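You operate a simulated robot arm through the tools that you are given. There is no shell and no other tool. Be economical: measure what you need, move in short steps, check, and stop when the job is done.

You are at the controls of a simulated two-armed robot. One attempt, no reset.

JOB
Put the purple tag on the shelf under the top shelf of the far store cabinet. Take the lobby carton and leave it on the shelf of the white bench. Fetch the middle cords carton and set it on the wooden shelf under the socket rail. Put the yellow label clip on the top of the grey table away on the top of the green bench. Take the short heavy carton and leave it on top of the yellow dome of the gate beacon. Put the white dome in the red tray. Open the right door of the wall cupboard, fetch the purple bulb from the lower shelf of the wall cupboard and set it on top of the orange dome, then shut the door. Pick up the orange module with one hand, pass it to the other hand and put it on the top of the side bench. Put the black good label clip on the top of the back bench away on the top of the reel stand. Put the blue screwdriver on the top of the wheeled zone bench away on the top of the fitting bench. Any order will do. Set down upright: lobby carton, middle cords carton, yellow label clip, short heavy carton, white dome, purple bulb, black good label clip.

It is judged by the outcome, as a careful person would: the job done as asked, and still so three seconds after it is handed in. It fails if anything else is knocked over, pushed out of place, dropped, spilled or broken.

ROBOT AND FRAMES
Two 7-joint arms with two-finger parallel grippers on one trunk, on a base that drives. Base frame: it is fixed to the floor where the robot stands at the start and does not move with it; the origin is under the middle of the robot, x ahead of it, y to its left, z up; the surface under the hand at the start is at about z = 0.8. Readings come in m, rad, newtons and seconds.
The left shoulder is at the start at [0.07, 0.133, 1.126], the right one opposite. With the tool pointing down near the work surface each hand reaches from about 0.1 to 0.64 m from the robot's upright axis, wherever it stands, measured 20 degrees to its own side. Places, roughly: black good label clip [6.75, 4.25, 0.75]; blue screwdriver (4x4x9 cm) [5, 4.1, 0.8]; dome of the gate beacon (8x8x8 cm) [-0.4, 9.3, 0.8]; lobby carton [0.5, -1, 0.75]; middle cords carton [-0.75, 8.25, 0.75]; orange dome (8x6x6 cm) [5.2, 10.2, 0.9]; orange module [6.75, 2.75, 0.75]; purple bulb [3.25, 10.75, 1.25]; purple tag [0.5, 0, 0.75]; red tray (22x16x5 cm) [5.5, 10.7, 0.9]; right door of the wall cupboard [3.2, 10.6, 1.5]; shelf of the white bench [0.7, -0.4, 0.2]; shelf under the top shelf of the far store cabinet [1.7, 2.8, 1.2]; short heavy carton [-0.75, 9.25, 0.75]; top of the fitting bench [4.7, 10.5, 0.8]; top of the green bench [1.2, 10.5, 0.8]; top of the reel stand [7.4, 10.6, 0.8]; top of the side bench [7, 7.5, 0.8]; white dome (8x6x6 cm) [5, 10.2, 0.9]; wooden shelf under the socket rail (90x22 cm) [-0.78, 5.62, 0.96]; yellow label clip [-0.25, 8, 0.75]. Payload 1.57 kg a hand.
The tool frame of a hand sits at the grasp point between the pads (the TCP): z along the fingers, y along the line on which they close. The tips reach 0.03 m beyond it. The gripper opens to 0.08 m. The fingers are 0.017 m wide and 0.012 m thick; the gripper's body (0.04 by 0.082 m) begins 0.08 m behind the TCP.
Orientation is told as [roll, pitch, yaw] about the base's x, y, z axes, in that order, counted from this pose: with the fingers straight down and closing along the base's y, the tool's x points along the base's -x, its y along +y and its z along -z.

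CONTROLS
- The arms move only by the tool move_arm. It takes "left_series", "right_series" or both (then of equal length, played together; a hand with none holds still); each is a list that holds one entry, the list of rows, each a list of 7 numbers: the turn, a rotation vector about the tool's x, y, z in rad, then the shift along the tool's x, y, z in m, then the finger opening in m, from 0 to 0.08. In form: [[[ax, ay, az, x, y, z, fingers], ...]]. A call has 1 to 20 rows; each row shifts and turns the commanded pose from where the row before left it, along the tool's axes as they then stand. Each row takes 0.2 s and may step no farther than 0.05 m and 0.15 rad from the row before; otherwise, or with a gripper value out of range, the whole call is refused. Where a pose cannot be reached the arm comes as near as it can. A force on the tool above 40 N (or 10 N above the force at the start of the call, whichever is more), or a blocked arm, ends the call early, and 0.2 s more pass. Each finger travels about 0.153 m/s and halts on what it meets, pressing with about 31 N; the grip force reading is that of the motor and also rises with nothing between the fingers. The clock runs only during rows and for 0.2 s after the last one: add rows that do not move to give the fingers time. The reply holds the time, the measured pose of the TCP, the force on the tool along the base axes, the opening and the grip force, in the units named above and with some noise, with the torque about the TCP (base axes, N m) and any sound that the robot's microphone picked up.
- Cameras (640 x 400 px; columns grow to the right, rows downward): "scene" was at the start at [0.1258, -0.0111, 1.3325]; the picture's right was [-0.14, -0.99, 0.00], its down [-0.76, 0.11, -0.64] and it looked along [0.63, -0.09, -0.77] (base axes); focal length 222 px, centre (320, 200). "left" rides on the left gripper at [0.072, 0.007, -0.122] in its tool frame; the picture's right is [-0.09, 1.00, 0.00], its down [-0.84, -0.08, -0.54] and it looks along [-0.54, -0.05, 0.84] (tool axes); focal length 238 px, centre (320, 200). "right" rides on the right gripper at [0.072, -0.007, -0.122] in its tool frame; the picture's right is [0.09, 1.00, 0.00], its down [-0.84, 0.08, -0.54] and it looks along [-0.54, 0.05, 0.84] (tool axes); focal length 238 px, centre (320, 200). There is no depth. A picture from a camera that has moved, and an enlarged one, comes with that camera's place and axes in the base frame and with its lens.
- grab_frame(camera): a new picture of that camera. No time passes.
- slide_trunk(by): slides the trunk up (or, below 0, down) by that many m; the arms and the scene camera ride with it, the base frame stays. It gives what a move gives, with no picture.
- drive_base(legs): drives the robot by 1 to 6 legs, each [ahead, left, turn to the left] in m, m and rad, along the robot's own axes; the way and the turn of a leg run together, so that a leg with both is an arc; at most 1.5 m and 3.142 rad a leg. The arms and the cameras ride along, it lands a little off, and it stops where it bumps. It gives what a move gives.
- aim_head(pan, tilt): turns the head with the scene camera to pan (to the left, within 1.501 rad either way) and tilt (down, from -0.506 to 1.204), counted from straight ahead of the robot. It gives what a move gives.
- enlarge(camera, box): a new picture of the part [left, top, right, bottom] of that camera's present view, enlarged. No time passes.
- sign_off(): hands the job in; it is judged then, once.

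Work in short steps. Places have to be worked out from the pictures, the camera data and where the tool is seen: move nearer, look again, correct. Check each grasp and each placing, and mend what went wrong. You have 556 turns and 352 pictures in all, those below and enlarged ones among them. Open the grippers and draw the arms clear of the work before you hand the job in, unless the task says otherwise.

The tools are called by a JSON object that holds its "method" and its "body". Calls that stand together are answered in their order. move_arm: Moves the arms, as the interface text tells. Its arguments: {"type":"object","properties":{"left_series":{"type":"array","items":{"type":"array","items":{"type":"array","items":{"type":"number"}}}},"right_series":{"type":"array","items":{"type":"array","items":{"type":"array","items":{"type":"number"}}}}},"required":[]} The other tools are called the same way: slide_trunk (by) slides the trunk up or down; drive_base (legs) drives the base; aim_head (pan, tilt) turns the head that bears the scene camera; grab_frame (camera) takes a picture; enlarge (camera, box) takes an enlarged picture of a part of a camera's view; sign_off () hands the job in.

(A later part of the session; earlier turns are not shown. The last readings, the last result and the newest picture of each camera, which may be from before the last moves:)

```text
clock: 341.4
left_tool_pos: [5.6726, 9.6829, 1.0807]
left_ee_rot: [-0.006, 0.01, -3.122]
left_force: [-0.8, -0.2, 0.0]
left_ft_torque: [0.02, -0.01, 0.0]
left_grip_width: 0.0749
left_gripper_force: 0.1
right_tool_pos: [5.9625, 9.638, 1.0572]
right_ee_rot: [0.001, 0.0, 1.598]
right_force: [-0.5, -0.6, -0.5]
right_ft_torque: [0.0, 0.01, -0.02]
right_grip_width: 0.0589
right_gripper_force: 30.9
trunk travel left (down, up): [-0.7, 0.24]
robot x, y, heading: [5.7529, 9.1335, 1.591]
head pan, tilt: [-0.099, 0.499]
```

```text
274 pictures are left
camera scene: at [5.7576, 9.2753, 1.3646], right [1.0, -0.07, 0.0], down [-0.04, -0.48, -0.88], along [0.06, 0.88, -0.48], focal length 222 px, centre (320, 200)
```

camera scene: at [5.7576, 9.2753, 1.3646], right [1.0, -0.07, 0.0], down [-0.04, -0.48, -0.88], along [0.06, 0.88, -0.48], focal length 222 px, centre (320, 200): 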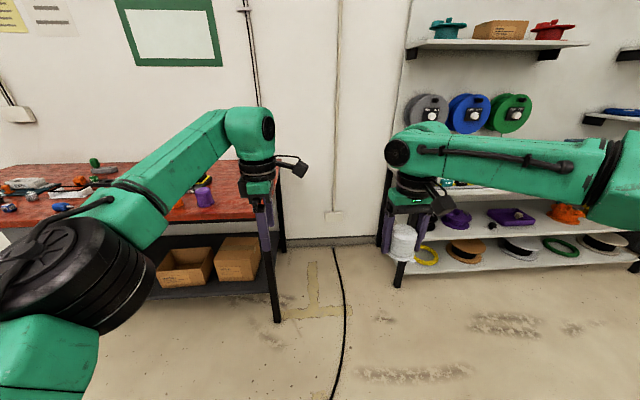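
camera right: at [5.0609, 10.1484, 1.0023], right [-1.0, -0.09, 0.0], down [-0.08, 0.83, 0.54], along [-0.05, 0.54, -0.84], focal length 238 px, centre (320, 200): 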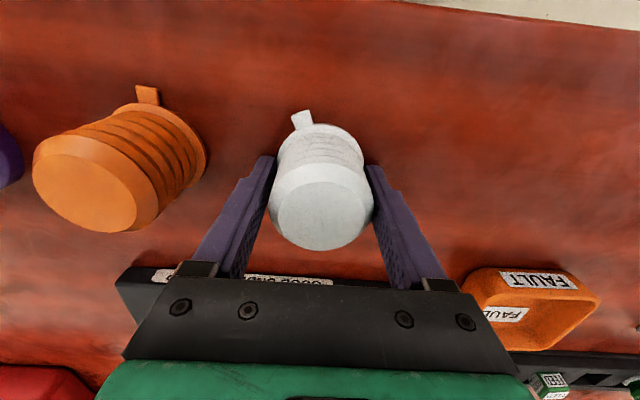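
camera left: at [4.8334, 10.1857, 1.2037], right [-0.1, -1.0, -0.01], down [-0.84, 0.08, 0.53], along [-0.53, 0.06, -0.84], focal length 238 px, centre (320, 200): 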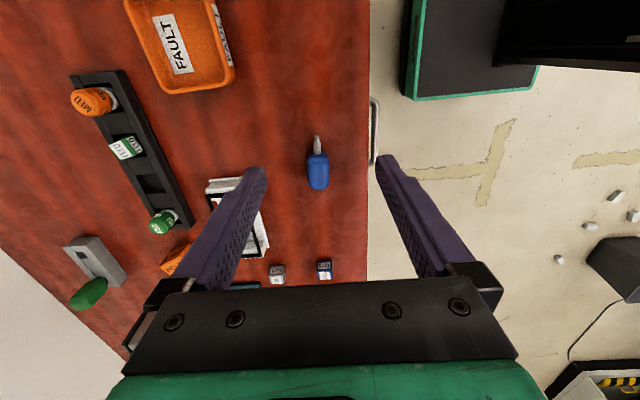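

The tray sits at the far right back of the bench; with the right arm my elbow would hit the wall, so the left hand should place it. I set the dome down on the free front-right corner and regrasp it with the left hand.

{"method": "drive_base", "body": {"legs": [[0, 0.5, -0.02], [0.6, 0, 0]]}}

{"method": "grab_frame", "body": {"camera": "right"}}

{"method": "grab_frame", "body": {"camera": "scene"}}

```text
clock: 347.5
left_tool_pos: [5.1539, 10.2854, 1.081]
left_ee_rot: [-0.008, 0.01, -3.134]
left_force: [-0.3, -0.3, -0.4]
left_ft_torque: [0.01, 0.02, -0.03]
left_grip_width: 0.075
left_gripper_force: 0.1
right_tool_pos: [5.4409, 10.2381, 1.0598]
right_ee_rot: [0.0, 0.0, 1.586]
right_force: [0.1, 0.0, -1.5]
right_ft_torque: [0.0, 0.03, -0.03]
right_grip_width: 0.0587
right_gripper_force: 31.0
trunk travel left (down, up): [-0.7, 0.24]
robot x, y, heading: [5.2274, 9.7407, 1.587]
head pan, tilt: [-0.099, 0.499]
```

```text
273 pictures are left
camera right: at [5.4505, 10.1668, 1.1819], right [-0.99, -0.11, 0.0], down [-0.09, 0.84, 0.54], along [-0.06, 0.54, -0.84], focal length 238 px, centre (320, 200)
```

right: 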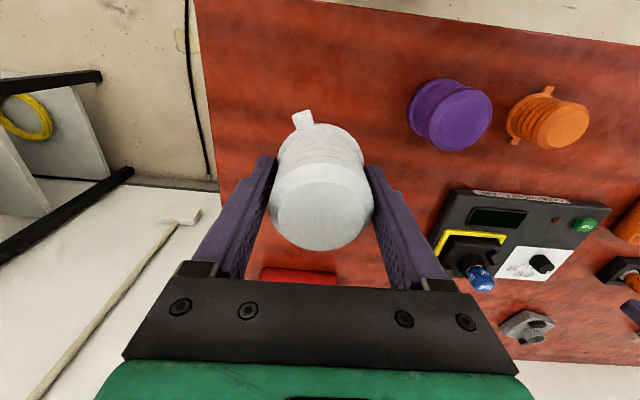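

```text
272 pictures are left
camera scene: at [5.234, 9.8778, 1.3648], right [1.0, -0.09, 0.0], down [-0.04, -0.48, -0.88], along [0.08, 0.87, -0.48], focal length 222 px, centre (320, 200)
```

scene: 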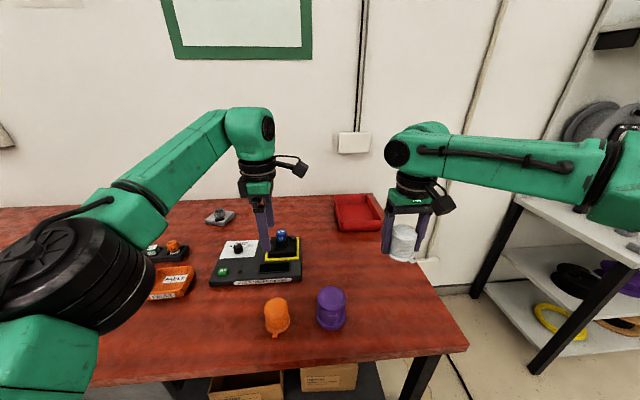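

Clear spot. I lower the dome to the bench.

{"method": "move_arm", "body": {"right_series": [[[0, 0, 0, 0, 0, 0.045, 0.03], [0, 0, 0, 0, 0, 0.045, 0.03], [0, 0, 0, 0, 0, 0.045, 0.03], [0, 0, 0, 0, 0, 0.03, 0.03], [0, 0, 0, 0, 0, 0.006, 0.03], [0, 0, 0, 0, 0, 0.003, 0.03], [0, 0, 0, 0, 0, 0.003, 0.03], [0, 0, 0, 0, 0, 0.003, 0.03], [0, 0, 0, 0, 0, 0.003, 0.03]]]}}

```text
clock: 349.5
left_tool_pos: [5.1525, 10.2843, 1.0824]
left_ee_rot: [-0.007, 0.012, -3.135]
left_force: [-0.3, 0.1, 0.0]
left_ft_torque: [0.03, 0.01, -0.05]
left_grip_width: 0.0753
left_gripper_force: 0.0
right_tool_pos: [5.4431, 10.2398, 0.8799]
right_ee_rot: [0.0, -0.008, 1.588]
right_force: [3.8, 2.8, 23.8]
right_ft_torque: [-0.33, 0.3, 0.08]
right_grip_width: 0.0585
right_gripper_force: 31.1
trunk travel left (down, up): [-0.7, 0.24]
robot x, y, heading: [5.2288, 9.7377, 1.582]
head pan, tilt: [-0.099, 0.499]
```

Contact. I relieve, open, and lift the right hand away, then retract it toward my body.

{"method": "move_arm", "body": {"right_series": [[[0, 0, 0, 0, 0, -0.003, 0.03], [0, 0, 0, 0, 0, 0, 0.06], [0, 0, 0, 0, 0, 0, 0.08], [0, 0, 0, 0, 0, 0, 0.08], [0, 0, 0, 0, 0, -0.045, 0.08], [0, 0, 0, 0, 0, -0.045, 0.08], [0, 0, 0, 0, 0, -0.045, 0.08], [0, 0, 0, 0, 0, -0.045, 0.08], [0, 0, 0, 0, 0, -0.02, 0.08], [0, 0, 0, 0.045, 0, 0, 0.08], [0, 0, 0, 0.045, 0, 0, 0.08], [0, 0, 0, 0.045, -0.02, 0, 0.08], [0, 0, 0, 0.045, -0.02, 0, 0.08], [0, 0, 0, 0.045, -0.02, 0, 0.08], [0, 0, 0, 0.045, -0.02, 0, 0.08]]]}}

{"method": "aim_head", "body": {"pan": 0.0, "tilt": 0.7}}

{"method": "grab_frame", "body": {"camera": "scene"}}

```text
clock: 352.7
left_tool_pos: [5.1503, 10.2828, 1.0822]
left_ee_rot: [-0.011, 0.012, -3.134]
left_force: [-0.1, -0.4, 0.7]
left_ft_torque: [0.04, -0.06, 0.0]
left_grip_width: 0.0752
left_gripper_force: 0.0
right_tool_pos: [5.523, 9.9655, 1.0817]
right_ee_rot: [0.006, -0.003, 1.595]
right_force: [1.6, -2.2, 0.9]
right_ft_torque: [0.15, 0.06, -0.02]
right_grip_width: 0.0799
right_gripper_force: 0.1
right hand out of reach, approached as far as the arm can: row 15
trunk travel left (down, up): [-0.7, 0.24]
robot x, y, heading: [5.2273, 9.7368, 1.583]
head pan, tilt: [-0.099, 0.499]
```

```text
clock: 353.4
left_tool_pos: [5.1536, 10.2849, 1.081]
left_ee_rot: [-0.007, 0.011, -3.135]
left_force: [0.0, 0.1, 0.2]
left_ft_torque: [-0.02, 0.0, -0.03]
left_grip_width: 0.0747
left_gripper_force: 0.1
right_tool_pos: [5.5252, 9.9693, 1.0801]
right_ee_rot: [0.014, 0.001, 1.597]
right_force: [0.3, 0.8, -0.2]
right_ft_torque: [-0.02, 0.02, 0.01]
right_grip_width: 0.0801
right_gripper_force: 0.2
trunk travel left (down, up): [-0.7, 0.24]
robot x, y, heading: [5.2295, 9.7348, 1.59]
head pan, tilt: [0.0, 0.7]
```

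```text
271 pictures are left
camera scene: at [5.2245, 9.8719, 1.3471], right [1.0, 0.01, 0.0], down [0.01, -0.64, -0.77], along [-0.01, 0.77, -0.64], focal length 222 px, centre (320, 200)
```

scene: 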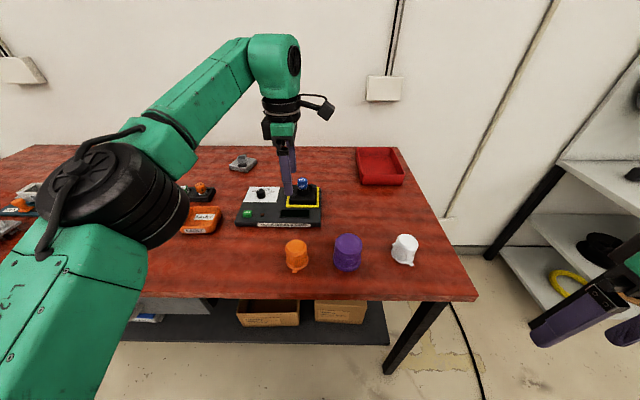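

The white dome stands at ≈(5.443, 10.24). I turn the left hand to close along x and shift right to bring it over the dome.

{"method": "drive_base", "body": {"legs": [[0, -0.29, 0]]}}

{"method": "move_arm", "body": {"left_series": [[[0, 0, 0.148, 0, 0, 0, 0.08], [0, 0, 0.148, 0, 0, 0, 0.08], [0, 0, 0.148, 0, 0, 0, 0.08], [0, 0, 0.148, 0, 0, 0, 0.08], [0, 0, 0.148, 0, 0, 0, 0.08], [0, 0, 0.148, 0, 0, 0, 0.08], [0, 0, 0.148, 0, 0, 0, 0.08], [0, 0, 0.148, 0, 0, 0, 0.08], [0, 0, 0.148, 0, 0, 0, 0.08], [0, 0, 0.148, 0, 0, 0, 0.08], [0, 0, 0.08, 0, 0, 0, 0.08]]]}}

{"method": "grab_frame", "body": {"camera": "left"}}

```text
clock: 355.4
left_tool_pos: [5.4453, 10.2892, 1.0803]
left_ee_rot: [-0.005, 0.01, -3.135]
left_force: [-0.5, 1.4, 0.2]
left_ft_torque: [0.03, 0.0, 0.04]
left_grip_width: 0.075
left_gripper_force: 0.0
right_tool_pos: [5.8213, 9.9721, 1.0828]
right_ee_rot: [-0.001, 0.001, 1.586]
right_force: [0.0, -0.5, -0.4]
right_ft_torque: [0.03, 0.02, 0.01]
right_grip_width: 0.08
right_gripper_force: 0.0
trunk travel left (down, up): [-0.7, 0.24]
robot x, y, heading: [5.5191, 9.744, 1.588]
head pan, tilt: [0.0, 0.7]
```

```text
clock: 357.8
left_tool_pos: [5.4466, 10.2912, 1.081]
left_ee_rot: [-0.011, -0.005, 1.586]
left_force: [-0.6, -0.8, 0.6]
left_ft_torque: [-0.02, 0.04, 0.01]
left_grip_width: 0.0798
left_gripper_force: 0.0
right_tool_pos: [5.8214, 9.9726, 1.0812]
right_ee_rot: [0.001, 0.002, 1.586]
right_force: [-1.2, 0.4, 0.5]
right_ft_torque: [0.0, 0.0, -0.01]
right_grip_width: 0.0798
right_gripper_force: 0.2
trunk travel left (down, up): [-0.7, 0.24]
robot x, y, heading: [5.5217, 9.7433, 1.584]
head pan, tilt: [0.0, 0.7]
```

```text
270 pictures are left
camera left: at [5.439, 10.2176, 1.2015], right [-1.0, 0.08, -0.01], down [0.06, 0.83, 0.55], along [0.05, 0.55, -0.84], focal length 238 px, centre (320, 200)
```

left: 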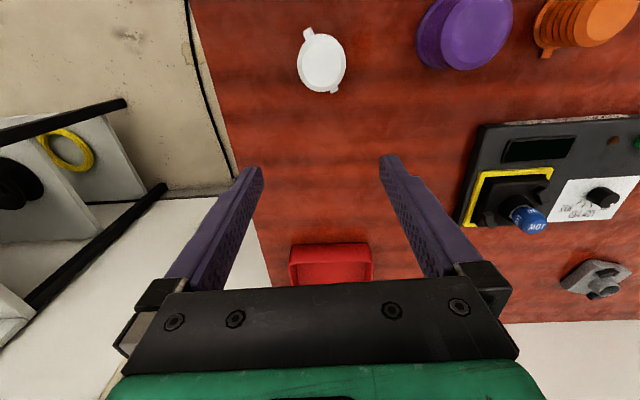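

{"method": "move_arm", "body": {"left_series": [[[0, 0, 0, 0.027, 0.002, 0, 0.08], [0, 0, 0, 0.0265, 0.0025, 0, 0.08], [0, 0, 0, 0, 0, 0.045, 0.08], [0, 0, 0, 0, 0, 0.045, 0.08], [0, 0, 0, 0, 0, 0.03, 0.08], [0, 0, 0, 0, 0, 0, 0.08]]]}}

{"method": "grab_frame", "body": {"camera": "left"}}

```text
clock: 359.2
left_tool_pos: [5.4452, 10.2373, 0.9578]
left_ee_rot: [-0.009, -0.004, 1.588]
left_force: [0.1, -0.1, 0.9]
left_ft_torque: [0.01, -0.02, 0.0]
left_grip_width: 0.0801
left_gripper_force: 0.0
right_tool_pos: [5.8213, 9.9727, 1.0809]
right_ee_rot: [0.001, 0.0, 1.586]
right_force: [-0.1, -0.8, -0.7]
right_ft_torque: [0.0, 0.01, 0.0]
right_grip_width: 0.08
right_gripper_force: 0.2
trunk travel left (down, up): [-0.7, 0.24]
robot x, y, heading: [5.5152, 9.7412, 1.58]
head pan, tilt: [0.0, 0.7]
```

```text
269 pictures are left
camera left: at [5.4382, 10.1641, 1.0793], right [-1.0, 0.07, -0.01], down [0.06, 0.83, 0.55], along [0.05, 0.55, -0.84], focal length 238 px, centre (320, 200)
```

left: 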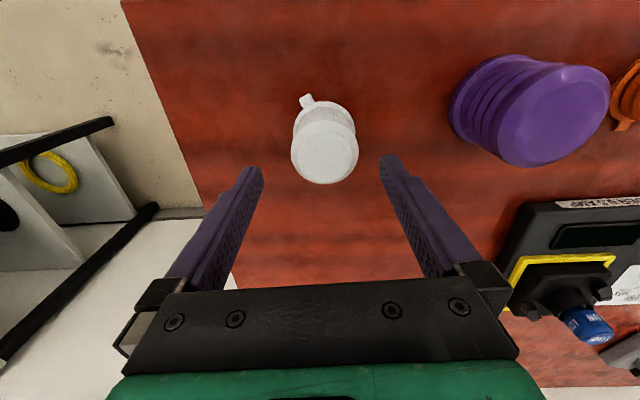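

{"method": "move_arm", "body": {"left_series": [[[0, 0, 0, 0.003, 0.003, 0.04, 0.08], [0, 0, 0, 0, 0, 0.035, 0.08], [0, 0, 0, 0, 0, 0, 0.03], [0, 0, 0, 0, 0, 0, 0.03], [0, 0, 0, 0, 0, 0, 0.03]]]}}

```text
clock: 360.4
left_tool_pos: [5.4429, 10.2325, 0.8857]
left_ee_rot: [-0.009, -0.005, 1.588]
left_force: [-0.2, -1.3, 0.4]
left_ft_torque: [0.01, 0.03, 0.04]
left_grip_width: 0.0518
left_gripper_force: 31.2
right_tool_pos: [5.8221, 9.9724, 1.0805]
right_ee_rot: [0.002, 0.003, 1.586]
right_force: [0.1, 0.0, 0.4]
right_ft_torque: [-0.04, -0.01, -0.02]
right_grip_width: 0.0797
right_gripper_force: 0.2
trunk travel left (down, up): [-0.7, 0.24]
robot x, y, heading: [5.5186, 9.7417, 1.59]
head pan, tilt: [0.0, 0.7]
```

Gripped at 0.052. I lift, and drive around to the gap at the bench's right end in stages.

{"method": "move_arm", "body": {"left_series": [[[0, 0, 0, 0, 0, -0.045, 0.03], [0, 0, 0, 0, 0, -0.045, 0.03], [0, 0, 0, 0, 0, -0.045, 0.03], [0, 0, 0, 0, 0, -0.045, 0.03], [0, 0, 0, 0, 0, -0.02, 0.03], [0, 0, 0, 0, 0, 0, 0.03]]]}}

{"method": "drive_base", "body": {"legs": [[-0.35, 0, -0.02], [0, -0.46, 0], [0.55, 0, 0]]}}

{"method": "aim_head", "body": {"pan": -0.2, "tilt": 0.8}}

{"method": "grab_frame", "body": {"camera": "scene"}}

```text
clock: 361.8
left_tool_pos: [5.4389, 10.2326, 1.0837]
left_ee_rot: [-0.01, -0.007, 1.588]
left_force: [0.1, -0.3, -0.5]
left_ft_torque: [0.03, 0.0, -0.01]
left_grip_width: 0.0519
left_gripper_force: 31.1
right_tool_pos: [5.822, 9.9734, 1.0814]
right_ee_rot: [0.002, 0.003, 1.587]
right_force: [0.1, 0.6, -0.6]
right_ft_torque: [-0.01, 0.01, -0.02]
right_grip_width: 0.08
right_gripper_force: 0.1
trunk travel left (down, up): [-0.7, 0.24]
robot x, y, heading: [5.5193, 9.7401, 1.581]
head pan, tilt: [0.0, 0.7]
```

```text
clock: 369.1
left_tool_pos: [5.8967, 10.4046, 1.084]
left_ee_rot: [-0.01, -0.006, 1.58]
left_force: [-0.2, 0.7, -0.7]
left_ft_torque: [0.0, -0.04, 0.02]
left_grip_width: 0.0517
left_gripper_force: 30.8
right_tool_pos: [6.2766, 10.1422, 1.0816]
right_ee_rot: [0.002, 0.002, 1.579]
right_force: [0.5, 0.4, 0.1]
right_ft_torque: [0.0, 0.02, 0.0]
right_grip_width: 0.0799
right_gripper_force: 0.0
trunk travel left (down, up): [-0.7, 0.24]
robot x, y, heading: [5.9713, 9.9125, 1.572]
head pan, tilt: [0.0, 0.7]
```

```text
clock: 369.8
left_tool_pos: [5.8963, 10.4044, 1.0835]
left_ee_rot: [-0.01, -0.007, 1.579]
left_force: [0.8, 0.5, -1.3]
left_ft_torque: [0.0, 0.02, -0.02]
left_grip_width: 0.0519
left_gripper_force: 31.4
right_tool_pos: [6.278, 10.1426, 1.0815]
right_ee_rot: [0.001, 0.003, 1.577]
right_force: [-0.2, 0.2, 0.1]
right_ft_torque: [-0.01, 0.02, -0.01]
right_grip_width: 0.0802
right_gripper_force: 0.1
trunk travel left (down, up): [-0.7, 0.24]
robot x, y, heading: [5.9717, 9.917, 1.575]
head pan, tilt: [-0.201, 0.799]
```

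```text
268 pictures are left
camera scene: at [5.9882, 10.0429, 1.3387], right [0.98, -0.19, 0.0], down [-0.14, -0.7, -0.7], along [0.14, 0.68, -0.72], focal length 222 px, centre (320, 200)
```

scene: 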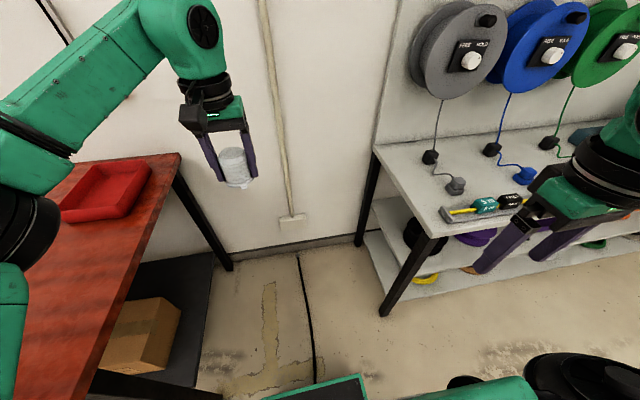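

Plan: keep facing north (right elbow stays clear), swing the left hand to the left side first, then advance so the dome arrives over the tray.

{"method": "move_arm", "body": {"left_series": [[[0, 0, 0, 0.0124, 0.0416, 0, 0.03], [0, 0, 0, 0.0124, 0.0416, 0, 0.03], [0, 0, 0, 0.0124, 0.0416, 0, 0.03], [0, 0, 0, 0.0124, 0.0416, 0, 0.03], [0, 0, 0, 0.0124, 0.0416, 0, 0.03], [0, 0, 0, 0.0124, 0.0416, 0, 0.03], [0, 0, 0, 0.0124, 0.0416, 0, 0.03], [0, 0, 0, 0.0124, 0.0416, 0, 0.03], [0, 0, 0, 0.0124, 0.0416, 0, 0.03], [0, 0, 0, 0.0124, 0.0416, 0, 0.03]]]}}

{"method": "aim_head", "body": {"pan": 0.6, "tilt": 0.7}}

{"method": "grab_frame", "body": {"camera": "scene"}}

```text
clock: 372.0
left_tool_pos: [5.588, 10.2666, 1.0665]
left_ee_rot: [-0.01, -0.004, 1.581]
left_force: [0.6, -0.8, -0.8]
left_ft_torque: [0.03, -0.01, 0.01]
left_grip_width: 0.0517
left_gripper_force: 31.0
left hand out of reach, approached as far as the arm can: row 8, 9, 10
right_tool_pos: [6.2772, 10.1421, 1.0814]
right_ee_rot: [0.002, 0.001, 1.579]
right_force: [0.1, 0.4, 0.1]
right_ft_torque: [-0.01, 0.01, 0.0]
right_grip_width: 0.0798
right_gripper_force: 0.0
trunk travel left (down, up): [-0.7, 0.24]
robot x, y, heading: [5.9739, 9.9103, 1.573]
head pan, tilt: [-0.201, 0.799]
```

```text
clock: 373.2
left_tool_pos: [5.5869, 10.2673, 1.0667]
left_ee_rot: [-0.009, -0.007, 1.582]
left_force: [0.2, -0.3, -0.9]
left_ft_torque: [0.02, -0.04, -0.01]
left_grip_width: 0.0515
left_gripper_force: 30.4
right_tool_pos: [6.277, 10.1418, 1.0818]
right_ee_rot: [0.001, 0.002, 1.577]
right_force: [-0.4, -0.3, 0.1]
right_ft_torque: [0.02, -0.01, 0.01]
right_grip_width: 0.0799
right_gripper_force: 0.1
trunk travel left (down, up): [-0.7, 0.24]
robot x, y, heading: [5.9754, 9.9131, 1.576]
head pan, tilt: [0.6, 0.7]
```

```text
267 pictures are left
camera scene: at [5.9241, 10.0332, 1.347], right [0.82, 0.57, 0.0], down [0.37, -0.53, -0.76], along [-0.43, 0.63, -0.64], focal length 222 px, centre (320, 200)
```

scene: 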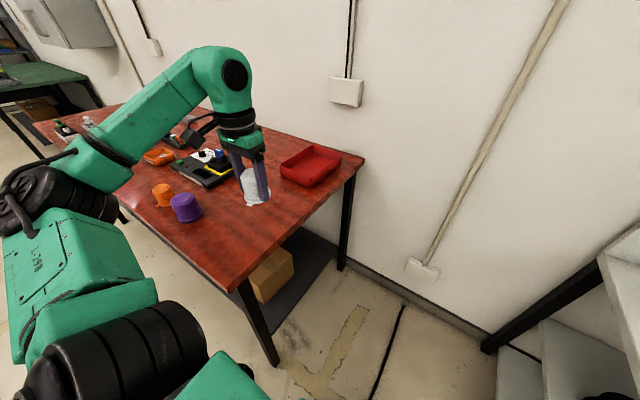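

The fixed yaw limits the sideways reach. I let the hand yaw left with the motion.

{"method": "move_arm", "body": {"left_series": [[[0, 0, -0.15, 0, 0, 0, 0.03], [0, 0, -0.15, 0, 0, 0, 0.03], [0, 0, -0.15, 0, 0, 0, 0.03], [0, 0, -0.15, 0, 0, 0, 0.03], [0, 0, 0, -0.02, 0.03, 0, 0.03], [0, 0, 0, -0.02, 0.03, 0, 0.03], [0, 0, 0, -0.02, 0.03, 0, 0.03]]]}}

```text
clock: 374.8
left_tool_pos: [5.4807, 10.2665, 1.0677]
left_ee_rot: [-0.011, 0.003, 2.181]
left_force: [0.2, -0.2, -0.7]
left_ft_torque: [0.01, -0.01, 0.01]
left_grip_width: 0.0517
left_gripper_force: 31.4
left hand out of reach, approached as far as the arm can: row 7
right_tool_pos: [6.2758, 10.1414, 1.0816]
right_ee_rot: [0.002, 0.003, 1.577]
right_force: [-0.4, 0.6, -1.3]
right_ft_torque: [0.01, -0.01, -0.01]
right_grip_width: 0.0799
right_gripper_force: 0.1
trunk travel left (down, up): [-0.7, 0.24]
robot x, y, heading: [5.9766, 9.9112, 1.574]
head pan, tilt: [0.6, 0.7]
```

Works. I advance 0.42 m and slip 6 cm left for reach margin.

{"method": "drive_base", "body": {"legs": [[0.42, 0.06, 0]]}}

{"method": "grab_frame", "body": {"camera": "left"}}

{"method": "grab_frame", "body": {"camera": "scene"}}

```text
clock: 377.4
left_tool_pos: [5.4201, 10.6925, 1.0685]
left_ee_rot: [-0.013, -0.001, 2.178]
left_force: [0.5, -0.3, -0.4]
left_ft_torque: [0.01, -0.01, 0.01]
left_grip_width: 0.0515
left_gripper_force: 30.8
right_tool_pos: [6.2148, 10.5665, 1.0812]
right_ee_rot: [0.001, 0.003, 1.577]
right_force: [0.2, 0.2, -0.8]
right_ft_torque: [0.01, 0.02, 0.02]
right_grip_width: 0.0803
right_gripper_force: 0.1
trunk travel left (down, up): [-0.7, 0.24]
robot x, y, heading: [5.9106, 10.3374, 1.574]
head pan, tilt: [0.6, 0.7]
```

```text
266 pictures are left
camera left: at [5.4534, 10.6285, 1.1905], right [-0.87, -0.49, -0.01], down [-0.42, 0.73, 0.54], along [-0.26, 0.48, -0.84], focal length 238 px, centre (320, 200)
```

left: 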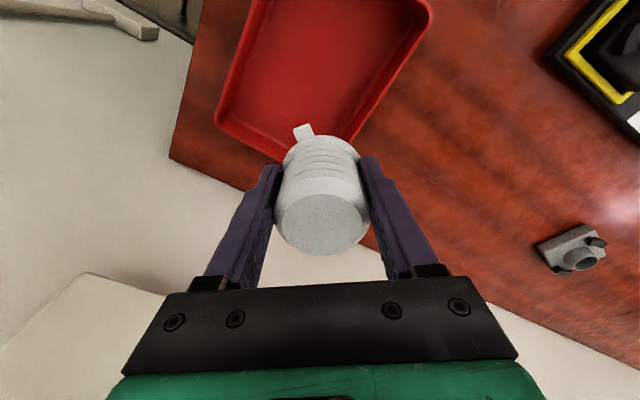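

```text
265 pictures are left
camera scene: at [5.8618, 10.4581, 1.3471], right [0.82, 0.57, 0.0], down [0.37, -0.53, -0.77], along [-0.43, 0.63, -0.64], focal length 222 px, centre (320, 200)
```

scene: 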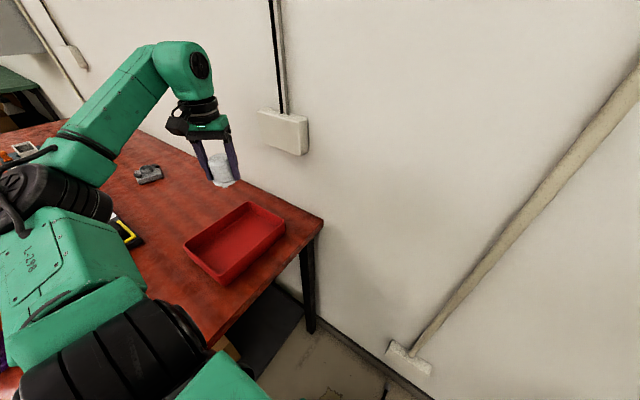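

Tray center is ≈(5.45, 10.66). I shift 3 cm, then lower into the tray.

{"method": "move_arm", "body": {"left_series": [[[0, 0, 0, 0.0438, -0.006, 0, 0.03], [0, 0, 0, 0, 0, 0.04, 0.03], [0, 0, 0, 0, 0, 0.04, 0.03], [0, 0, 0, 0, 0, 0, 0.03]]]}}

{"method": "grab_frame", "body": {"camera": "left"}}

{"method": "enlarge", "body": {"camera": "scene", "box": [140, 140, 340, 300]}}

```text
clock: 378.4
left_tool_pos: [5.4499, 10.6945, 0.9896]
left_ee_rot: [-0.012, -0.002, 2.178]
left_force: [0.1, -0.9, 0.6]
left_ft_torque: [0.01, -0.02, -0.02]
left_grip_width: 0.0515
left_gripper_force: 31.0
left hand out of reach, approached as far as the arm can: row 1
right_tool_pos: [6.216, 10.5662, 1.0806]
right_ee_rot: [0.001, 0.002, 1.576]
right_force: [0.4, 1.0, -1.0]
right_ft_torque: [0.01, -0.03, -0.01]
right_grip_width: 0.0801
right_gripper_force: 0.0
trunk travel left (down, up): [-0.7, 0.24]
robot x, y, heading: [5.9121, 10.337, 1.573]
head pan, tilt: [0.6, 0.7]
```

```text
264 pictures are left
camera left: at [5.4846, 10.6308, 1.1108], right [-0.87, -0.49, -0.01], down [-0.42, 0.73, 0.54], along [-0.26, 0.48, -0.84], focal length 238 px, centre (320, 200)
```

left: 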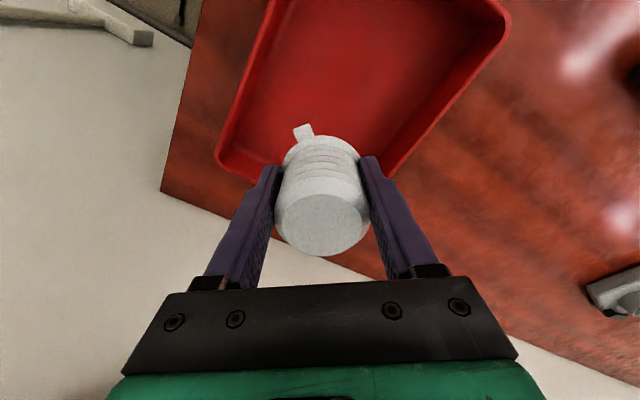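

```text
2.50 times, centred on (240, 220) of scene
camera zoom: at [5.8625, 10.4586, 1.347], right [0.82, 0.57, 0.0], down [0.37, -0.53, -0.77], along [-0.43, 0.63, -0.64], focal length 554 px, centre (520, 150)
```

zoom: 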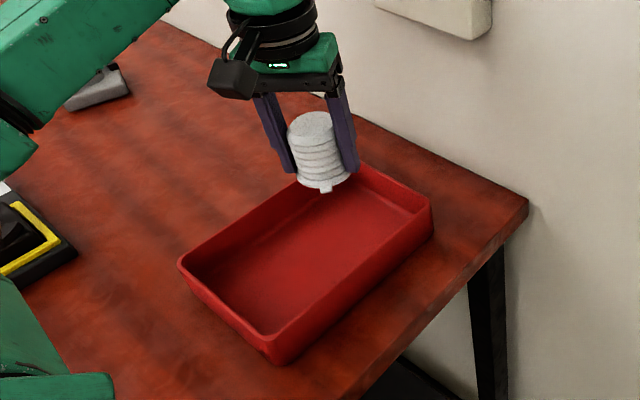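

The hand stayed 3 cm too far north; I simply back the base 4 cm.

{"method": "drive_base", "body": {"legs": [[-0.04, 0, 0]]}}

{"method": "grab_frame", "body": {"camera": "left"}}

{"method": "enlarge", "body": {"camera": "scene", "box": [140, 140, 340, 300]}}

```text
clock: 379.3
left_tool_pos: [5.4494, 10.6597, 0.9859]
left_ee_rot: [-0.012, 0.004, 2.179]
left_force: [0.4, 0.6, -1.4]
left_ft_torque: [-0.02, -0.01, -0.01]
left_grip_width: 0.0513
left_gripper_force: 30.8
right_tool_pos: [6.215, 10.5316, 1.0806]
right_ee_rot: [0.001, 0.007, 1.576]
right_force: [-0.6, 0.4, 0.3]
right_ft_torque: [-0.05, 0.04, 0.01]
right_grip_width: 0.08
right_gripper_force: 0.1
trunk travel left (down, up): [-0.7, 0.24]
robot x, y, heading: [5.9091, 10.3, 1.576]
head pan, tilt: [0.6, 0.7]
```

```text
262 pictures are left
camera left: at [5.4836, 10.596, 1.1091], right [-0.87, -0.49, -0.01], down [-0.42, 0.73, 0.54], along [-0.26, 0.47, -0.84], focal length 238 px, centre (320, 200)
```

left: 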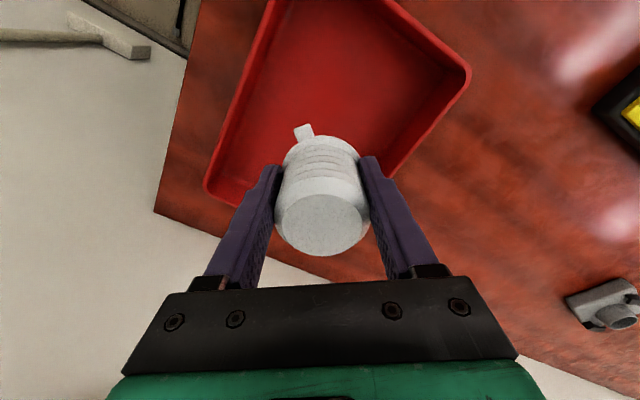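

```text
2.50 times, centred on (240, 220) of scene
camera zoom: at [5.8613, 10.4247, 1.3464], right [0.82, 0.57, 0.0], down [0.37, -0.53, -0.76], along [-0.43, 0.63, -0.65], focal length 554 px, centre (520, 150)
```

zoom: 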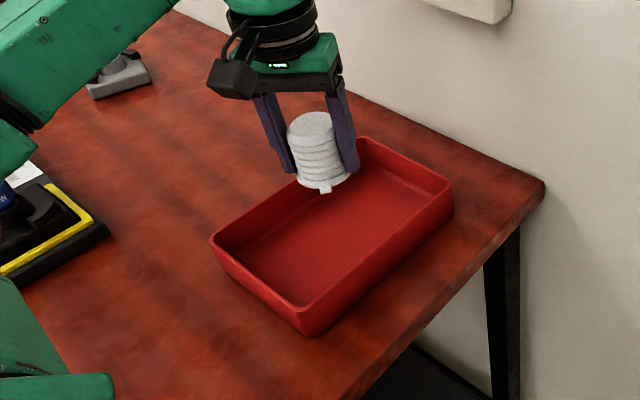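

Now centered over the tray. I lower with fine steps at the end.

{"method": "move_arm", "body": {"left_series": [[[0, 0, 0, 0, 0, 0.04, 0.03], [0, 0, 0, 0, 0, 0.03, 0.03], [0, 0, 0, 0, 0, 0.008, 0.03], [0, 0, 0, 0, 0, 0.005, 0.03], [0, 0, 0, 0, 0, 0.004, 0.03], [0, 0, 0, 0, 0, 0.004, 0.03], [0, 0, 0, 0, 0, 0.004, 0.03], [0, 0, 0, 0, 0, 0.004, 0.03]]]}}

```text
clock: 381.1
left_tool_pos: [5.4522, 10.6562, 0.8919]
left_ee_rot: [-0.012, 0.0, 2.177]
left_force: [-2.1, 0.2, 6.7]
left_ft_torque: [0.2, 0.12, 0.06]
left_grip_width: 0.0514
left_gripper_force: 31.2
right_tool_pos: [6.216, 10.528, 1.0817]
right_ee_rot: [0.003, 0.002, 1.576]
right_force: [0.6, 0.5, 0.1]
right_ft_torque: [0.0, -0.01, 0.0]
right_grip_width: 0.0799
right_gripper_force: 0.1
trunk travel left (down, up): [-0.7, 0.24]
robot x, y, heading: [5.9104, 10.3004, 1.575]
head pan, tilt: [0.6, 0.7]
```

Touching the tray floor (6.7 N). I open and rise.

{"method": "move_arm", "body": {"left_series": [[[0, 0, 0, 0, 0, 0, 0.05], [0, 0, 0, 0, 0, 0, 0.07], [0, 0, 0, 0, 0, 0, 0.078], [0, 0, 0, 0, 0, -0.03, 0.078], [0, 0, 0, 0, 0, -0.045, 0.078], [0, 0, 0, 0, 0, -0.045, 0.078], [0, 0, 0, 0, 0, -0.045, 0.078], [0, 0, 0, 0, 0, -0.03, 0.078]]]}}

{"method": "enlarge", "body": {"camera": "scene", "box": [140, 100, 340, 300]}}

```text
clock: 382.9
left_tool_pos: [5.4499, 10.6502, 1.0871]
left_ee_rot: [-0.013, -0.005, 2.179]
left_force: [0.8, 0.2, 0.3]
left_ft_torque: [0.03, 0.05, -0.01]
left_grip_width: 0.078
left_gripper_force: 0.2
left hand out of reach, approached as far as the arm can: row 7
right_tool_pos: [6.2157, 10.5249, 1.0807]
right_ee_rot: [0.003, -0.001, 1.575]
right_force: [-0.8, -0.2, 0.4]
right_ft_torque: [0.01, 0.03, -0.01]
right_grip_width: 0.0801
right_gripper_force: 0.1
trunk travel left (down, up): [-0.7, 0.24]
robot x, y, heading: [5.9123, 10.2944, 1.565]
head pan, tilt: [0.6, 0.7]
```

```text
2.00 times, centred on (240, 200) of scene
camera zoom: at [5.8641, 10.4161, 1.3472], right [0.82, 0.57, 0.0], down [0.36, -0.53, -0.77], along [-0.44, 0.63, -0.64], focal length 443 px, centre (480, 200)
```

zoom: 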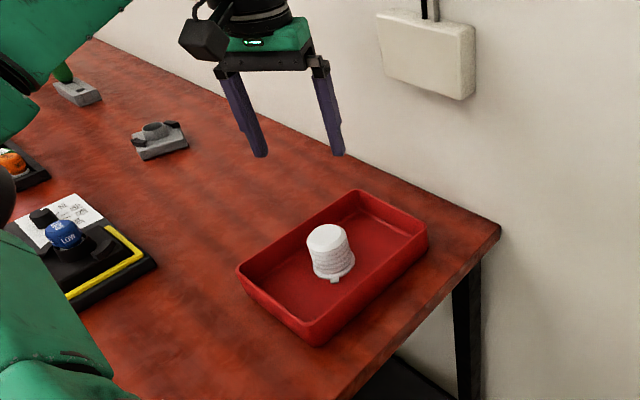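

The white dome stands in the tray. Next: module and black clip in the back row. I back out, recentre the left arm, and look toward the south-east.

{"method": "drive_base", "body": {"legs": [[-1.2, 0, 0]]}}

{"method": "move_arm", "body": {"left_series": [[[0, 0, 0.148, 0.02, -0.03, 0, 0.0], [0, 0, 0.148, 0.02, -0.03, 0, 0.0], [0, 0, 0.148, 0.02, -0.04, 0, 0.0], [0, 0, 0.148, 0.02, -0.04, 0, 0.0], [0, 0, 0, 0.02, -0.04, 0, 0.0], [0, 0, 0, 0.02, -0.04, 0, 0.0], [0, 0, 0, 0, -0.04, 0, 0.0], [0, 0, 0, 0, -0.04, 0, 0.0]]]}}

{"method": "drive_base", "body": {"legs": [[-0.6, 0, 0], [0, 0, -2.4]]}}

{"method": "aim_head", "body": {"pan": 0.0, "tilt": 0.3}}

{"method": "grab_frame", "body": {"camera": "scene"}}

```text
clock: 388.9
left_tool_pos: [5.4598, 9.4541, 1.0838]
left_ee_rot: [-0.012, 0.002, 2.203]
left_force: [-0.9, 0.2, 0.0]
left_ft_torque: [-0.05, -0.01, -0.02]
left_grip_width: 0.0779
left_gripper_force: 0.1
right_tool_pos: [6.229, 9.3505, 1.0815]
right_ee_rot: [0.004, 0.003, 1.603]
right_force: [0.2, -0.4, 0.0]
right_ft_torque: [0.02, -0.02, 0.0]
right_grip_width: 0.0802
right_gripper_force: 0.0
trunk travel left (down, up): [-0.7, 0.24]
robot x, y, heading: [5.9307, 9.11, 1.601]
head pan, tilt: [0.6, 0.7]
```

```text
clock: 390.7
left_tool_pos: [5.7846, 9.4009, 1.0833]
left_ee_rot: [-0.01, -0.005, 1.613]
left_force: [1.2, 0.2, -0.5]
left_ft_torque: [0.02, 0.02, -0.03]
left_grip_width: 0.0002
left_gripper_force: 21.4
right_tool_pos: [6.231, 9.3496, 1.0807]
right_ee_rot: [0.004, 0.003, 1.603]
right_force: [-0.1, 0.5, 0.1]
right_ft_torque: [-0.01, 0.02, -0.01]
right_grip_width: 0.0801
right_gripper_force: 0.1
trunk travel left (down, up): [-0.7, 0.24]
robot x, y, heading: [5.9295, 9.1141, 1.602]
head pan, tilt: [0.6, 0.7]
```

```text
clock: 399.9
left_tool_pos: [6.254, 8.3857, 1.0831]
left_ee_rot: [-0.01, -0.006, -0.792]
left_force: [0.4, -0.3, 0.1]
left_ft_torque: [0.0, 0.0, -0.02]
left_grip_width: 0.0
left_gripper_force: 20.7
right_tool_pos: [5.8888, 8.1231, 1.0816]
right_ee_rot: [0.003, 0.0, -0.799]
right_force: [0.6, 0.3, -0.8]
right_ft_torque: [-0.02, -0.05, 0.0]
right_grip_width: 0.08
right_gripper_force: 0.1
trunk travel left (down, up): [-0.7, 0.24]
robot x, y, heading: [5.9479, 8.4946, -0.797]
head pan, tilt: [0.6, 0.7]
```

```text
clock: 400.9
left_tool_pos: [6.2535, 8.3868, 1.0834]
left_ee_rot: [-0.012, -0.005, -0.789]
left_force: [-0.6, 0.9, -1.0]
left_ft_torque: [0.02, 0.02, -0.02]
left_grip_width: 0.0
left_gripper_force: 21.6
right_tool_pos: [5.888, 8.1234, 1.0815]
right_ee_rot: [0.0, 0.001, -0.8]
right_force: [0.6, 0.2, -0.4]
right_ft_torque: [-0.03, -0.03, -0.01]
right_grip_width: 0.0799
right_gripper_force: 0.0
trunk travel left (down, up): [-0.7, 0.24]
robot x, y, heading: [5.9508, 8.4984, -0.801]
head pan, tilt: [0.0, 0.3]
```

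```text
259 pictures are left
camera scene: at [6.0493, 8.3968, 1.383], right [-0.72, -0.7, 0.0], down [-0.21, 0.21, -0.96], along [0.66, -0.69, -0.3], focal length 222 px, centre (320, 200)
```

scene: 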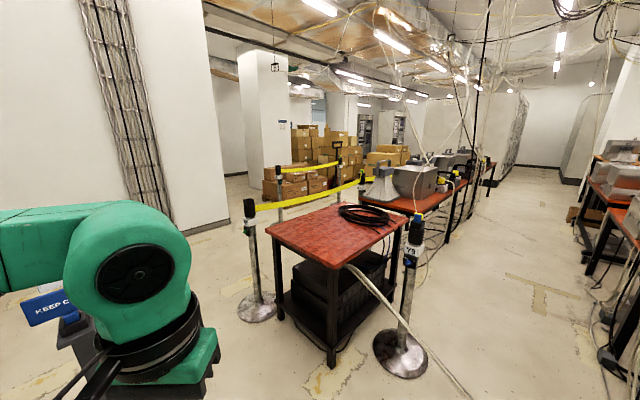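

The side bench (red, coil at its south end) is at x 6.6–7.1, y 7.0–7.75, free at its north half. I raise the trunk a little and drive south down the aisle x≈5.95.

{"method": "slide_trunk", "body": {"by": 0.1}}

{"method": "drive_base", "body": {"legs": [[0, 0, -0.775], [1.4, 0, 0], [1.4, 0, 0]]}}

{"method": "aim_head", "body": {"pan": 0.2, "tilt": 0.35}}

{"method": "grab_frame", "body": {"camera": "scene"}}

```text
clock: 402.2
left_tool_pos: [6.2531, 8.3859, 1.1833]
left_ee_rot: [-0.011, -0.005, -0.79]
left_force: [0.9, -0.4, 0.4]
left_ft_torque: [-0.03, 0.0, -0.02]
left_grip_width: 0.0
left_gripper_force: 21.6
right_tool_pos: [5.888, 8.1246, 1.1812]
right_ee_rot: [0.002, 0.002, -0.799]
right_force: [0.2, -0.3, 0.0]
right_ft_torque: [-0.01, 0.0, -0.04]
right_grip_width: 0.0801
right_gripper_force: 0.0
trunk travel left (down, up): [-0.8, 0.14]
robot x, y, heading: [5.9511, 8.4985, -0.799]
head pan, tilt: [0.0, 0.3]
```

```text
clock: 417.6
left_tool_pos: [6.001, 5.4389, 1.184]
left_ee_rot: [-0.01, -0.007, -1.59]
left_force: [0.3, 0.1, 0.4]
left_ft_torque: [-0.03, -0.07, -0.01]
left_grip_width: 0.0
left_gripper_force: 21.6
right_tool_pos: [5.5596, 5.5173, 1.1813]
right_ee_rot: [0.002, 0.002, -1.601]
right_force: [-0.4, -0.1, -0.6]
right_ft_torque: [0.01, 0.0, 0.02]
right_grip_width: 0.0801
right_gripper_force: 0.0
trunk travel left (down, up): [-0.8, 0.14]
robot x, y, heading: [5.8706, 5.734, -1.605]
head pan, tilt: [0.0, 0.3]
```

```text
clock: 418.4
left_tool_pos: [6.0012, 5.4384, 1.185]
left_ee_rot: [-0.01, -0.005, -1.59]
left_force: [-0.1, 0.3, -0.5]
left_ft_torque: [-0.03, 0.01, 0.01]
left_grip_width: 0.0001
left_gripper_force: 21.7
right_tool_pos: [5.5595, 5.5174, 1.1811]
right_ee_rot: [0.003, 0.004, -1.6]
right_force: [-0.4, 0.3, 0.0]
right_ft_torque: [0.0, 0.0, 0.01]
right_grip_width: 0.0802
right_gripper_force: 0.0
trunk travel left (down, up): [-0.8, 0.14]
robot x, y, heading: [5.8684, 5.7314, -1.604]
head pan, tilt: [0.201, 0.351]
```

```text
258 pictures are left
camera scene: at [5.885, 5.5927, 1.4784], right [-0.99, -0.17, 0.0], down [-0.06, 0.34, -0.94], along [0.16, -0.93, -0.34], focal length 222 px, centre (320, 200)
```

scene: 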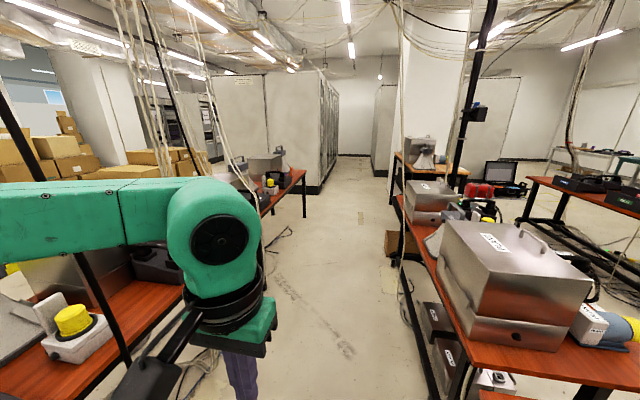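

Aisle is clear. I go on to y≈4.25 and turn to face the back row.

{"method": "drive_base", "body": {"legs": [[1.45, -0.05, 0], [0, 0, 1.6]]}}

{"method": "aim_head", "body": {"pan": -0.25, "tilt": 0.6}}

{"method": "grab_frame", "body": {"camera": "scene"}}

```text
clock: 429.4
left_tool_pos: [6.0573, 4.405, 1.1839]
left_ee_rot: [-0.011, -0.005, -0.064]
left_force: [0.2, -0.3, -0.5]
left_ft_torque: [0.01, 0.02, 0.0]
left_grip_width: 0.0
left_gripper_force: 21.7
right_tool_pos: [5.9577, 3.9681, 1.1802]
right_ee_rot: [0.003, 0.001, -0.072]
right_force: [0.1, 0.9, 0.1]
right_ft_torque: [0.0, -0.01, 0.02]
right_grip_width: 0.0799
right_gripper_force: 0.0
trunk travel left (down, up): [-0.8, 0.14]
robot x, y, heading: [5.7539, 4.285, -0.078]
head pan, tilt: [0.201, 0.351]
```

```text
clock: 430.3
left_tool_pos: [6.0566, 4.4051, 1.183]
left_ee_rot: [-0.01, -0.005, -0.065]
left_force: [0.1, -0.1, 0.0]
left_ft_torque: [0.0, 0.01, 0.0]
left_grip_width: 0.0
left_gripper_force: 21.4
right_tool_pos: [5.9589, 3.9663, 1.1808]
right_ee_rot: [0.002, 0.003, -0.074]
right_force: [-0.7, -0.8, 0.3]
right_ft_torque: [-0.02, -0.02, 0.01]
right_grip_width: 0.0799
right_gripper_force: 0.1
trunk travel left (down, up): [-0.8, 0.14]
robot x, y, heading: [5.752, 4.2919, -0.077]
head pan, tilt: [-0.25, 0.6]
```

```text
257 pictures are left
camera scene: at [5.8876, 4.2564, 1.4557], right [-0.32, -0.95, 0.0], down [-0.54, 0.18, -0.83], along [0.78, -0.26, -0.56], focal length 222 px, centre (320, 200)
```

scene: 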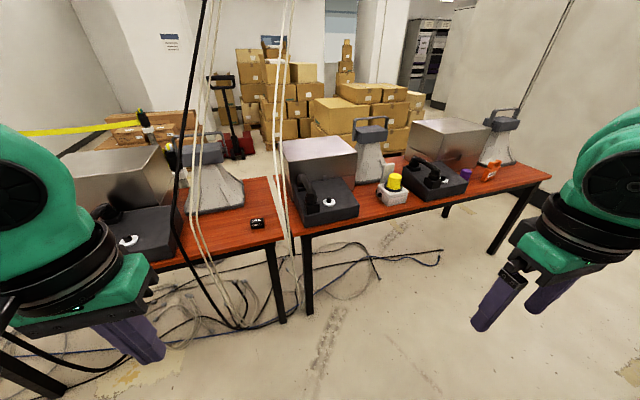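

{"method": "enlarge", "body": {"camera": "scene", "box": [180, 160, 340, 260]}}

{"method": "enlarge", "body": {"camera": "scene", "box": [380, 130, 560, 243]}}

```text
4.00 times, centred on (260, 210) of scene
camera zoom: at [5.8876, 4.2564, 1.4557], right [-0.32, -0.95, 0.0], down [-0.54, 0.18, -0.83], along [0.78, -0.26, -0.56], focal length 887 px, centre (560, 160)
```

zoom: 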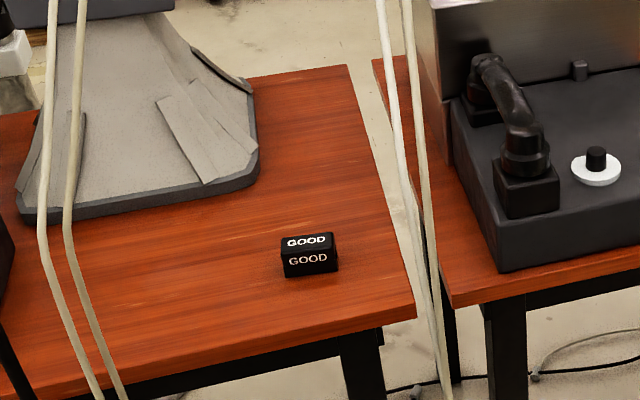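

```text
3.54 times, centred on (470, 186) of scene
camera zoom: at [5.8876, 4.2564, 1.4557], right [-0.32, -0.95, 0.0], down [-0.54, 0.18, -0.83], along [0.78, -0.26, -0.56], focal length 785 px, centre (-211, 248)
```

zoom: 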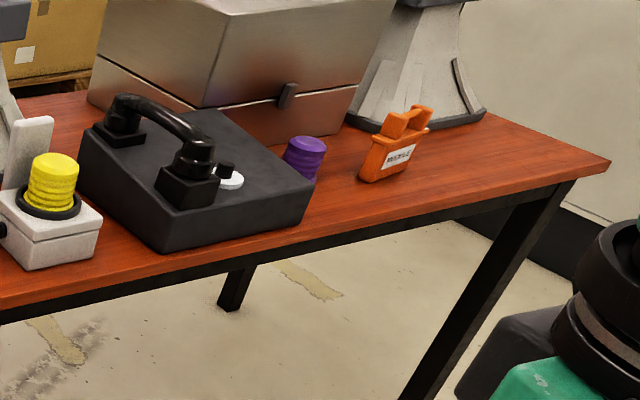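

The GOOD clip is at ≈(6.7, 4.29) but ropes hang near it. First the module further south; moving there also gives parallax on the ropes.

{"method": "drive_base", "body": {"legs": [[0, -1.4, 0.077]]}}

{"method": "aim_head", "body": {"pan": 0.0, "tilt": 0.6}}

{"method": "grab_frame", "body": {"camera": "scene"}}

{"method": "aim_head", "body": {"pan": 0.9, "tilt": 0.5}}

{"method": "grab_frame", "body": {"camera": "scene"}}

```text
clock: 434.3
left_tool_pos: [6.0119, 3.6829, 1.183]
left_ee_rot: [-0.015, -0.005, -0.012]
left_force: [0.3, -0.6, -0.5]
left_ft_torque: [-0.02, -0.02, -0.01]
left_grip_width: 0.0001
left_gripper_force: 21.9
right_tool_pos: [5.9367, 3.2411, 1.1824]
right_ee_rot: [-0.002, 0.003, -0.022]
right_force: [0.5, 0.0, 0.8]
right_ft_torque: [0.01, -0.01, -0.03]
right_grip_width: 0.0801
right_gripper_force: 0.1
trunk travel left (down, up): [-0.8, 0.14]
robot x, y, heading: [5.7189, 3.5438, -0.028]
head pan, tilt: [-0.25, 0.6]
stopped in leg 1: the robot was blocked; the commanded pose is now the measured one
```

```text
clock: 435.0
left_tool_pos: [6.0127, 3.6738, 1.183]
left_ee_rot: [-0.008, -0.007, -0.013]
left_force: [0.6, 0.4, 0.0]
left_ft_torque: [0.01, 0.05, 0.02]
left_grip_width: 0.0001
left_gripper_force: 21.1
right_tool_pos: [5.9364, 3.2305, 1.1801]
right_ee_rot: [0.005, 0.004, -0.023]
right_force: [-0.3, -1.1, 0.2]
right_ft_torque: [0.01, 0.01, -0.01]
right_grip_width: 0.08
right_gripper_force: 0.0
trunk travel left (down, up): [-0.8, 0.14]
robot x, y, heading: [5.7175, 3.5445, -0.02]
head pan, tilt: [0.0, 0.6]
```

```text
254 pictures are left
camera scene: at [5.8548, 3.537, 1.4556], right [-0.03, -1.0, 0.0], down [-0.56, 0.02, -0.83], along [0.82, -0.02, -0.56], focal length 222 px, centre (320, 200)
```

scene: 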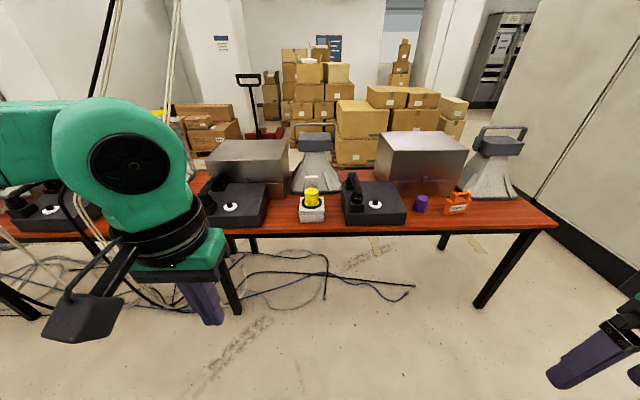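

```text
clock: 436.2
left_tool_pos: [6.0112, 3.6774, 1.1828]
left_ee_rot: [-0.01, -0.005, -0.01]
left_force: [-0.8, -0.1, 0.0]
left_ft_torque: [0.01, -0.01, -0.02]
left_grip_width: 0.0
left_gripper_force: 21.4
right_tool_pos: [5.9364, 3.2341, 1.1802]
right_ee_rot: [0.002, 0.003, -0.02]
right_force: [0.4, 0.6, -0.2]
right_ft_torque: [-0.01, 0.01, -0.01]
right_grip_width: 0.0799
right_gripper_force: 0.2
trunk travel left (down, up): [-0.8, 0.14]
robot x, y, heading: [5.716, 3.5441, -0.028]
head pan, tilt: [0.901, 0.499]
```

```text
253 pictures are left
camera scene: at [5.8249, 3.6124, 1.4647], right [0.77, -0.64, 0.0], down [-0.31, -0.37, -0.88], along [0.56, 0.67, -0.48], focal length 222 px, centre (320, 200)
```

scene: 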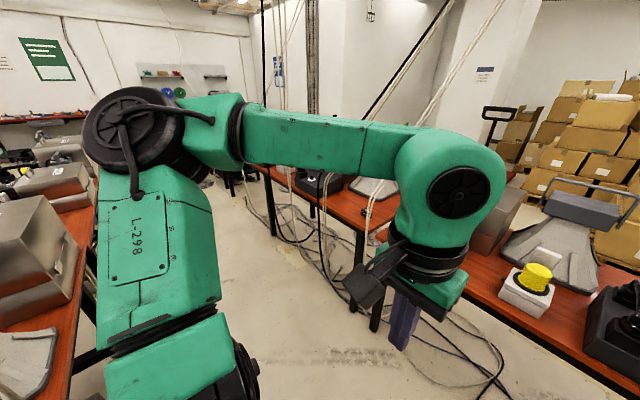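

Something blocked me on the right; I look that way.

{"method": "aim_head", "body": {"pan": -1.45, "tilt": 0.7}}

{"method": "grab_frame", "body": {"camera": "scene"}}

```text
clock: 438.4
left_tool_pos: [6.0123, 3.6769, 1.1842]
left_ee_rot: [-0.011, -0.005, -0.014]
left_force: [0.3, -0.3, 0.1]
left_ft_torque: [-0.02, -0.03, -0.03]
left_grip_width: 0.0
left_gripper_force: 21.4
right_tool_pos: [5.9369, 3.2335, 1.1802]
right_ee_rot: [0.002, 0.003, -0.023]
right_force: [0.3, 0.7, -0.3]
right_ft_torque: [0.0, 0.0, 0.02]
right_grip_width: 0.0801
right_gripper_force: 0.1
trunk travel left (down, up): [-0.8, 0.14]
robot x, y, heading: [5.7189, 3.545, -0.024]
head pan, tilt: [-1.45, 0.7]
```

```text
252 pictures are left
camera scene: at [5.7747, 3.4585, 1.447], right [-1.0, -0.1, 0.0], down [-0.06, 0.64, -0.76], along [0.07, -0.76, -0.64], focal length 222 px, centre (320, 200)
```

scene: 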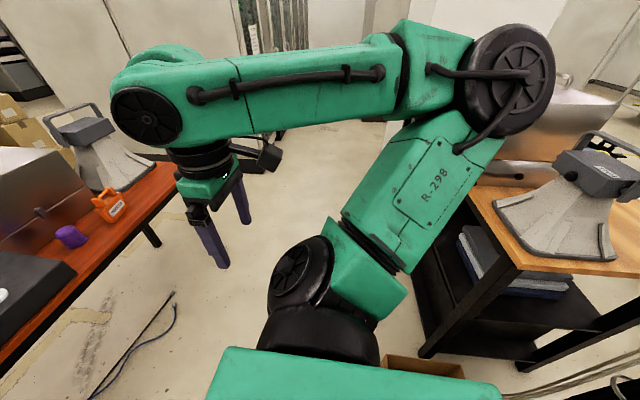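

My right elbow, sticking out backward, likely met the steel box on the HALL bench. I drive forward away from it and check that nothing was displaced.

{"method": "drive_base", "body": {"legs": [[0.2, 0.05, 0.02]]}}

{"method": "grab_frame", "body": {"camera": "scene"}}

```text
clock: 440.1
left_tool_pos: [6.2149, 3.7283, 1.1839]
left_ee_rot: [-0.009, -0.009, 0.007]
left_force: [0.5, 0.7, 0.6]
left_ft_torque: [0.0, -0.04, -0.01]
left_grip_width: 0.0
left_gripper_force: 21.2
right_tool_pos: [6.1474, 3.2831, 1.1817]
right_ee_rot: [0.001, -0.001, -0.003]
right_force: [0.4, 0.2, -0.9]
right_ft_torque: [0.03, -0.01, -0.01]
right_grip_width: 0.0802
right_gripper_force: 0.1
trunk travel left (down, up): [-0.8, 0.14]
robot x, y, heading: [5.9267, 3.5906, -0.003]
head pan, tilt: [-1.45, 0.7]
```

```text
251 pictures are left
camera scene: at [5.9807, 3.5052, 1.4471], right [-0.99, -0.11, 0.0], down [-0.07, 0.64, -0.76], along [0.09, -0.76, -0.64], focal length 222 px, centre (320, 200)
```

scene: 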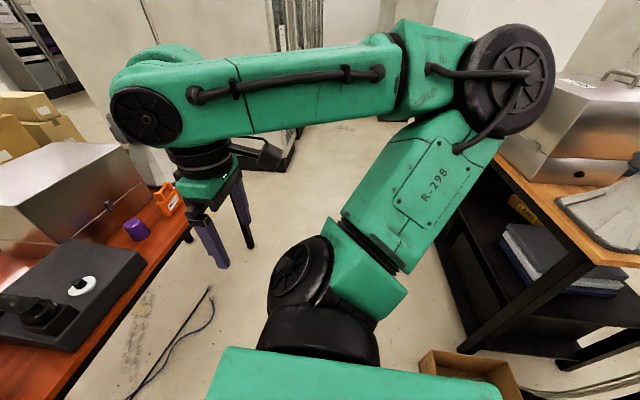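

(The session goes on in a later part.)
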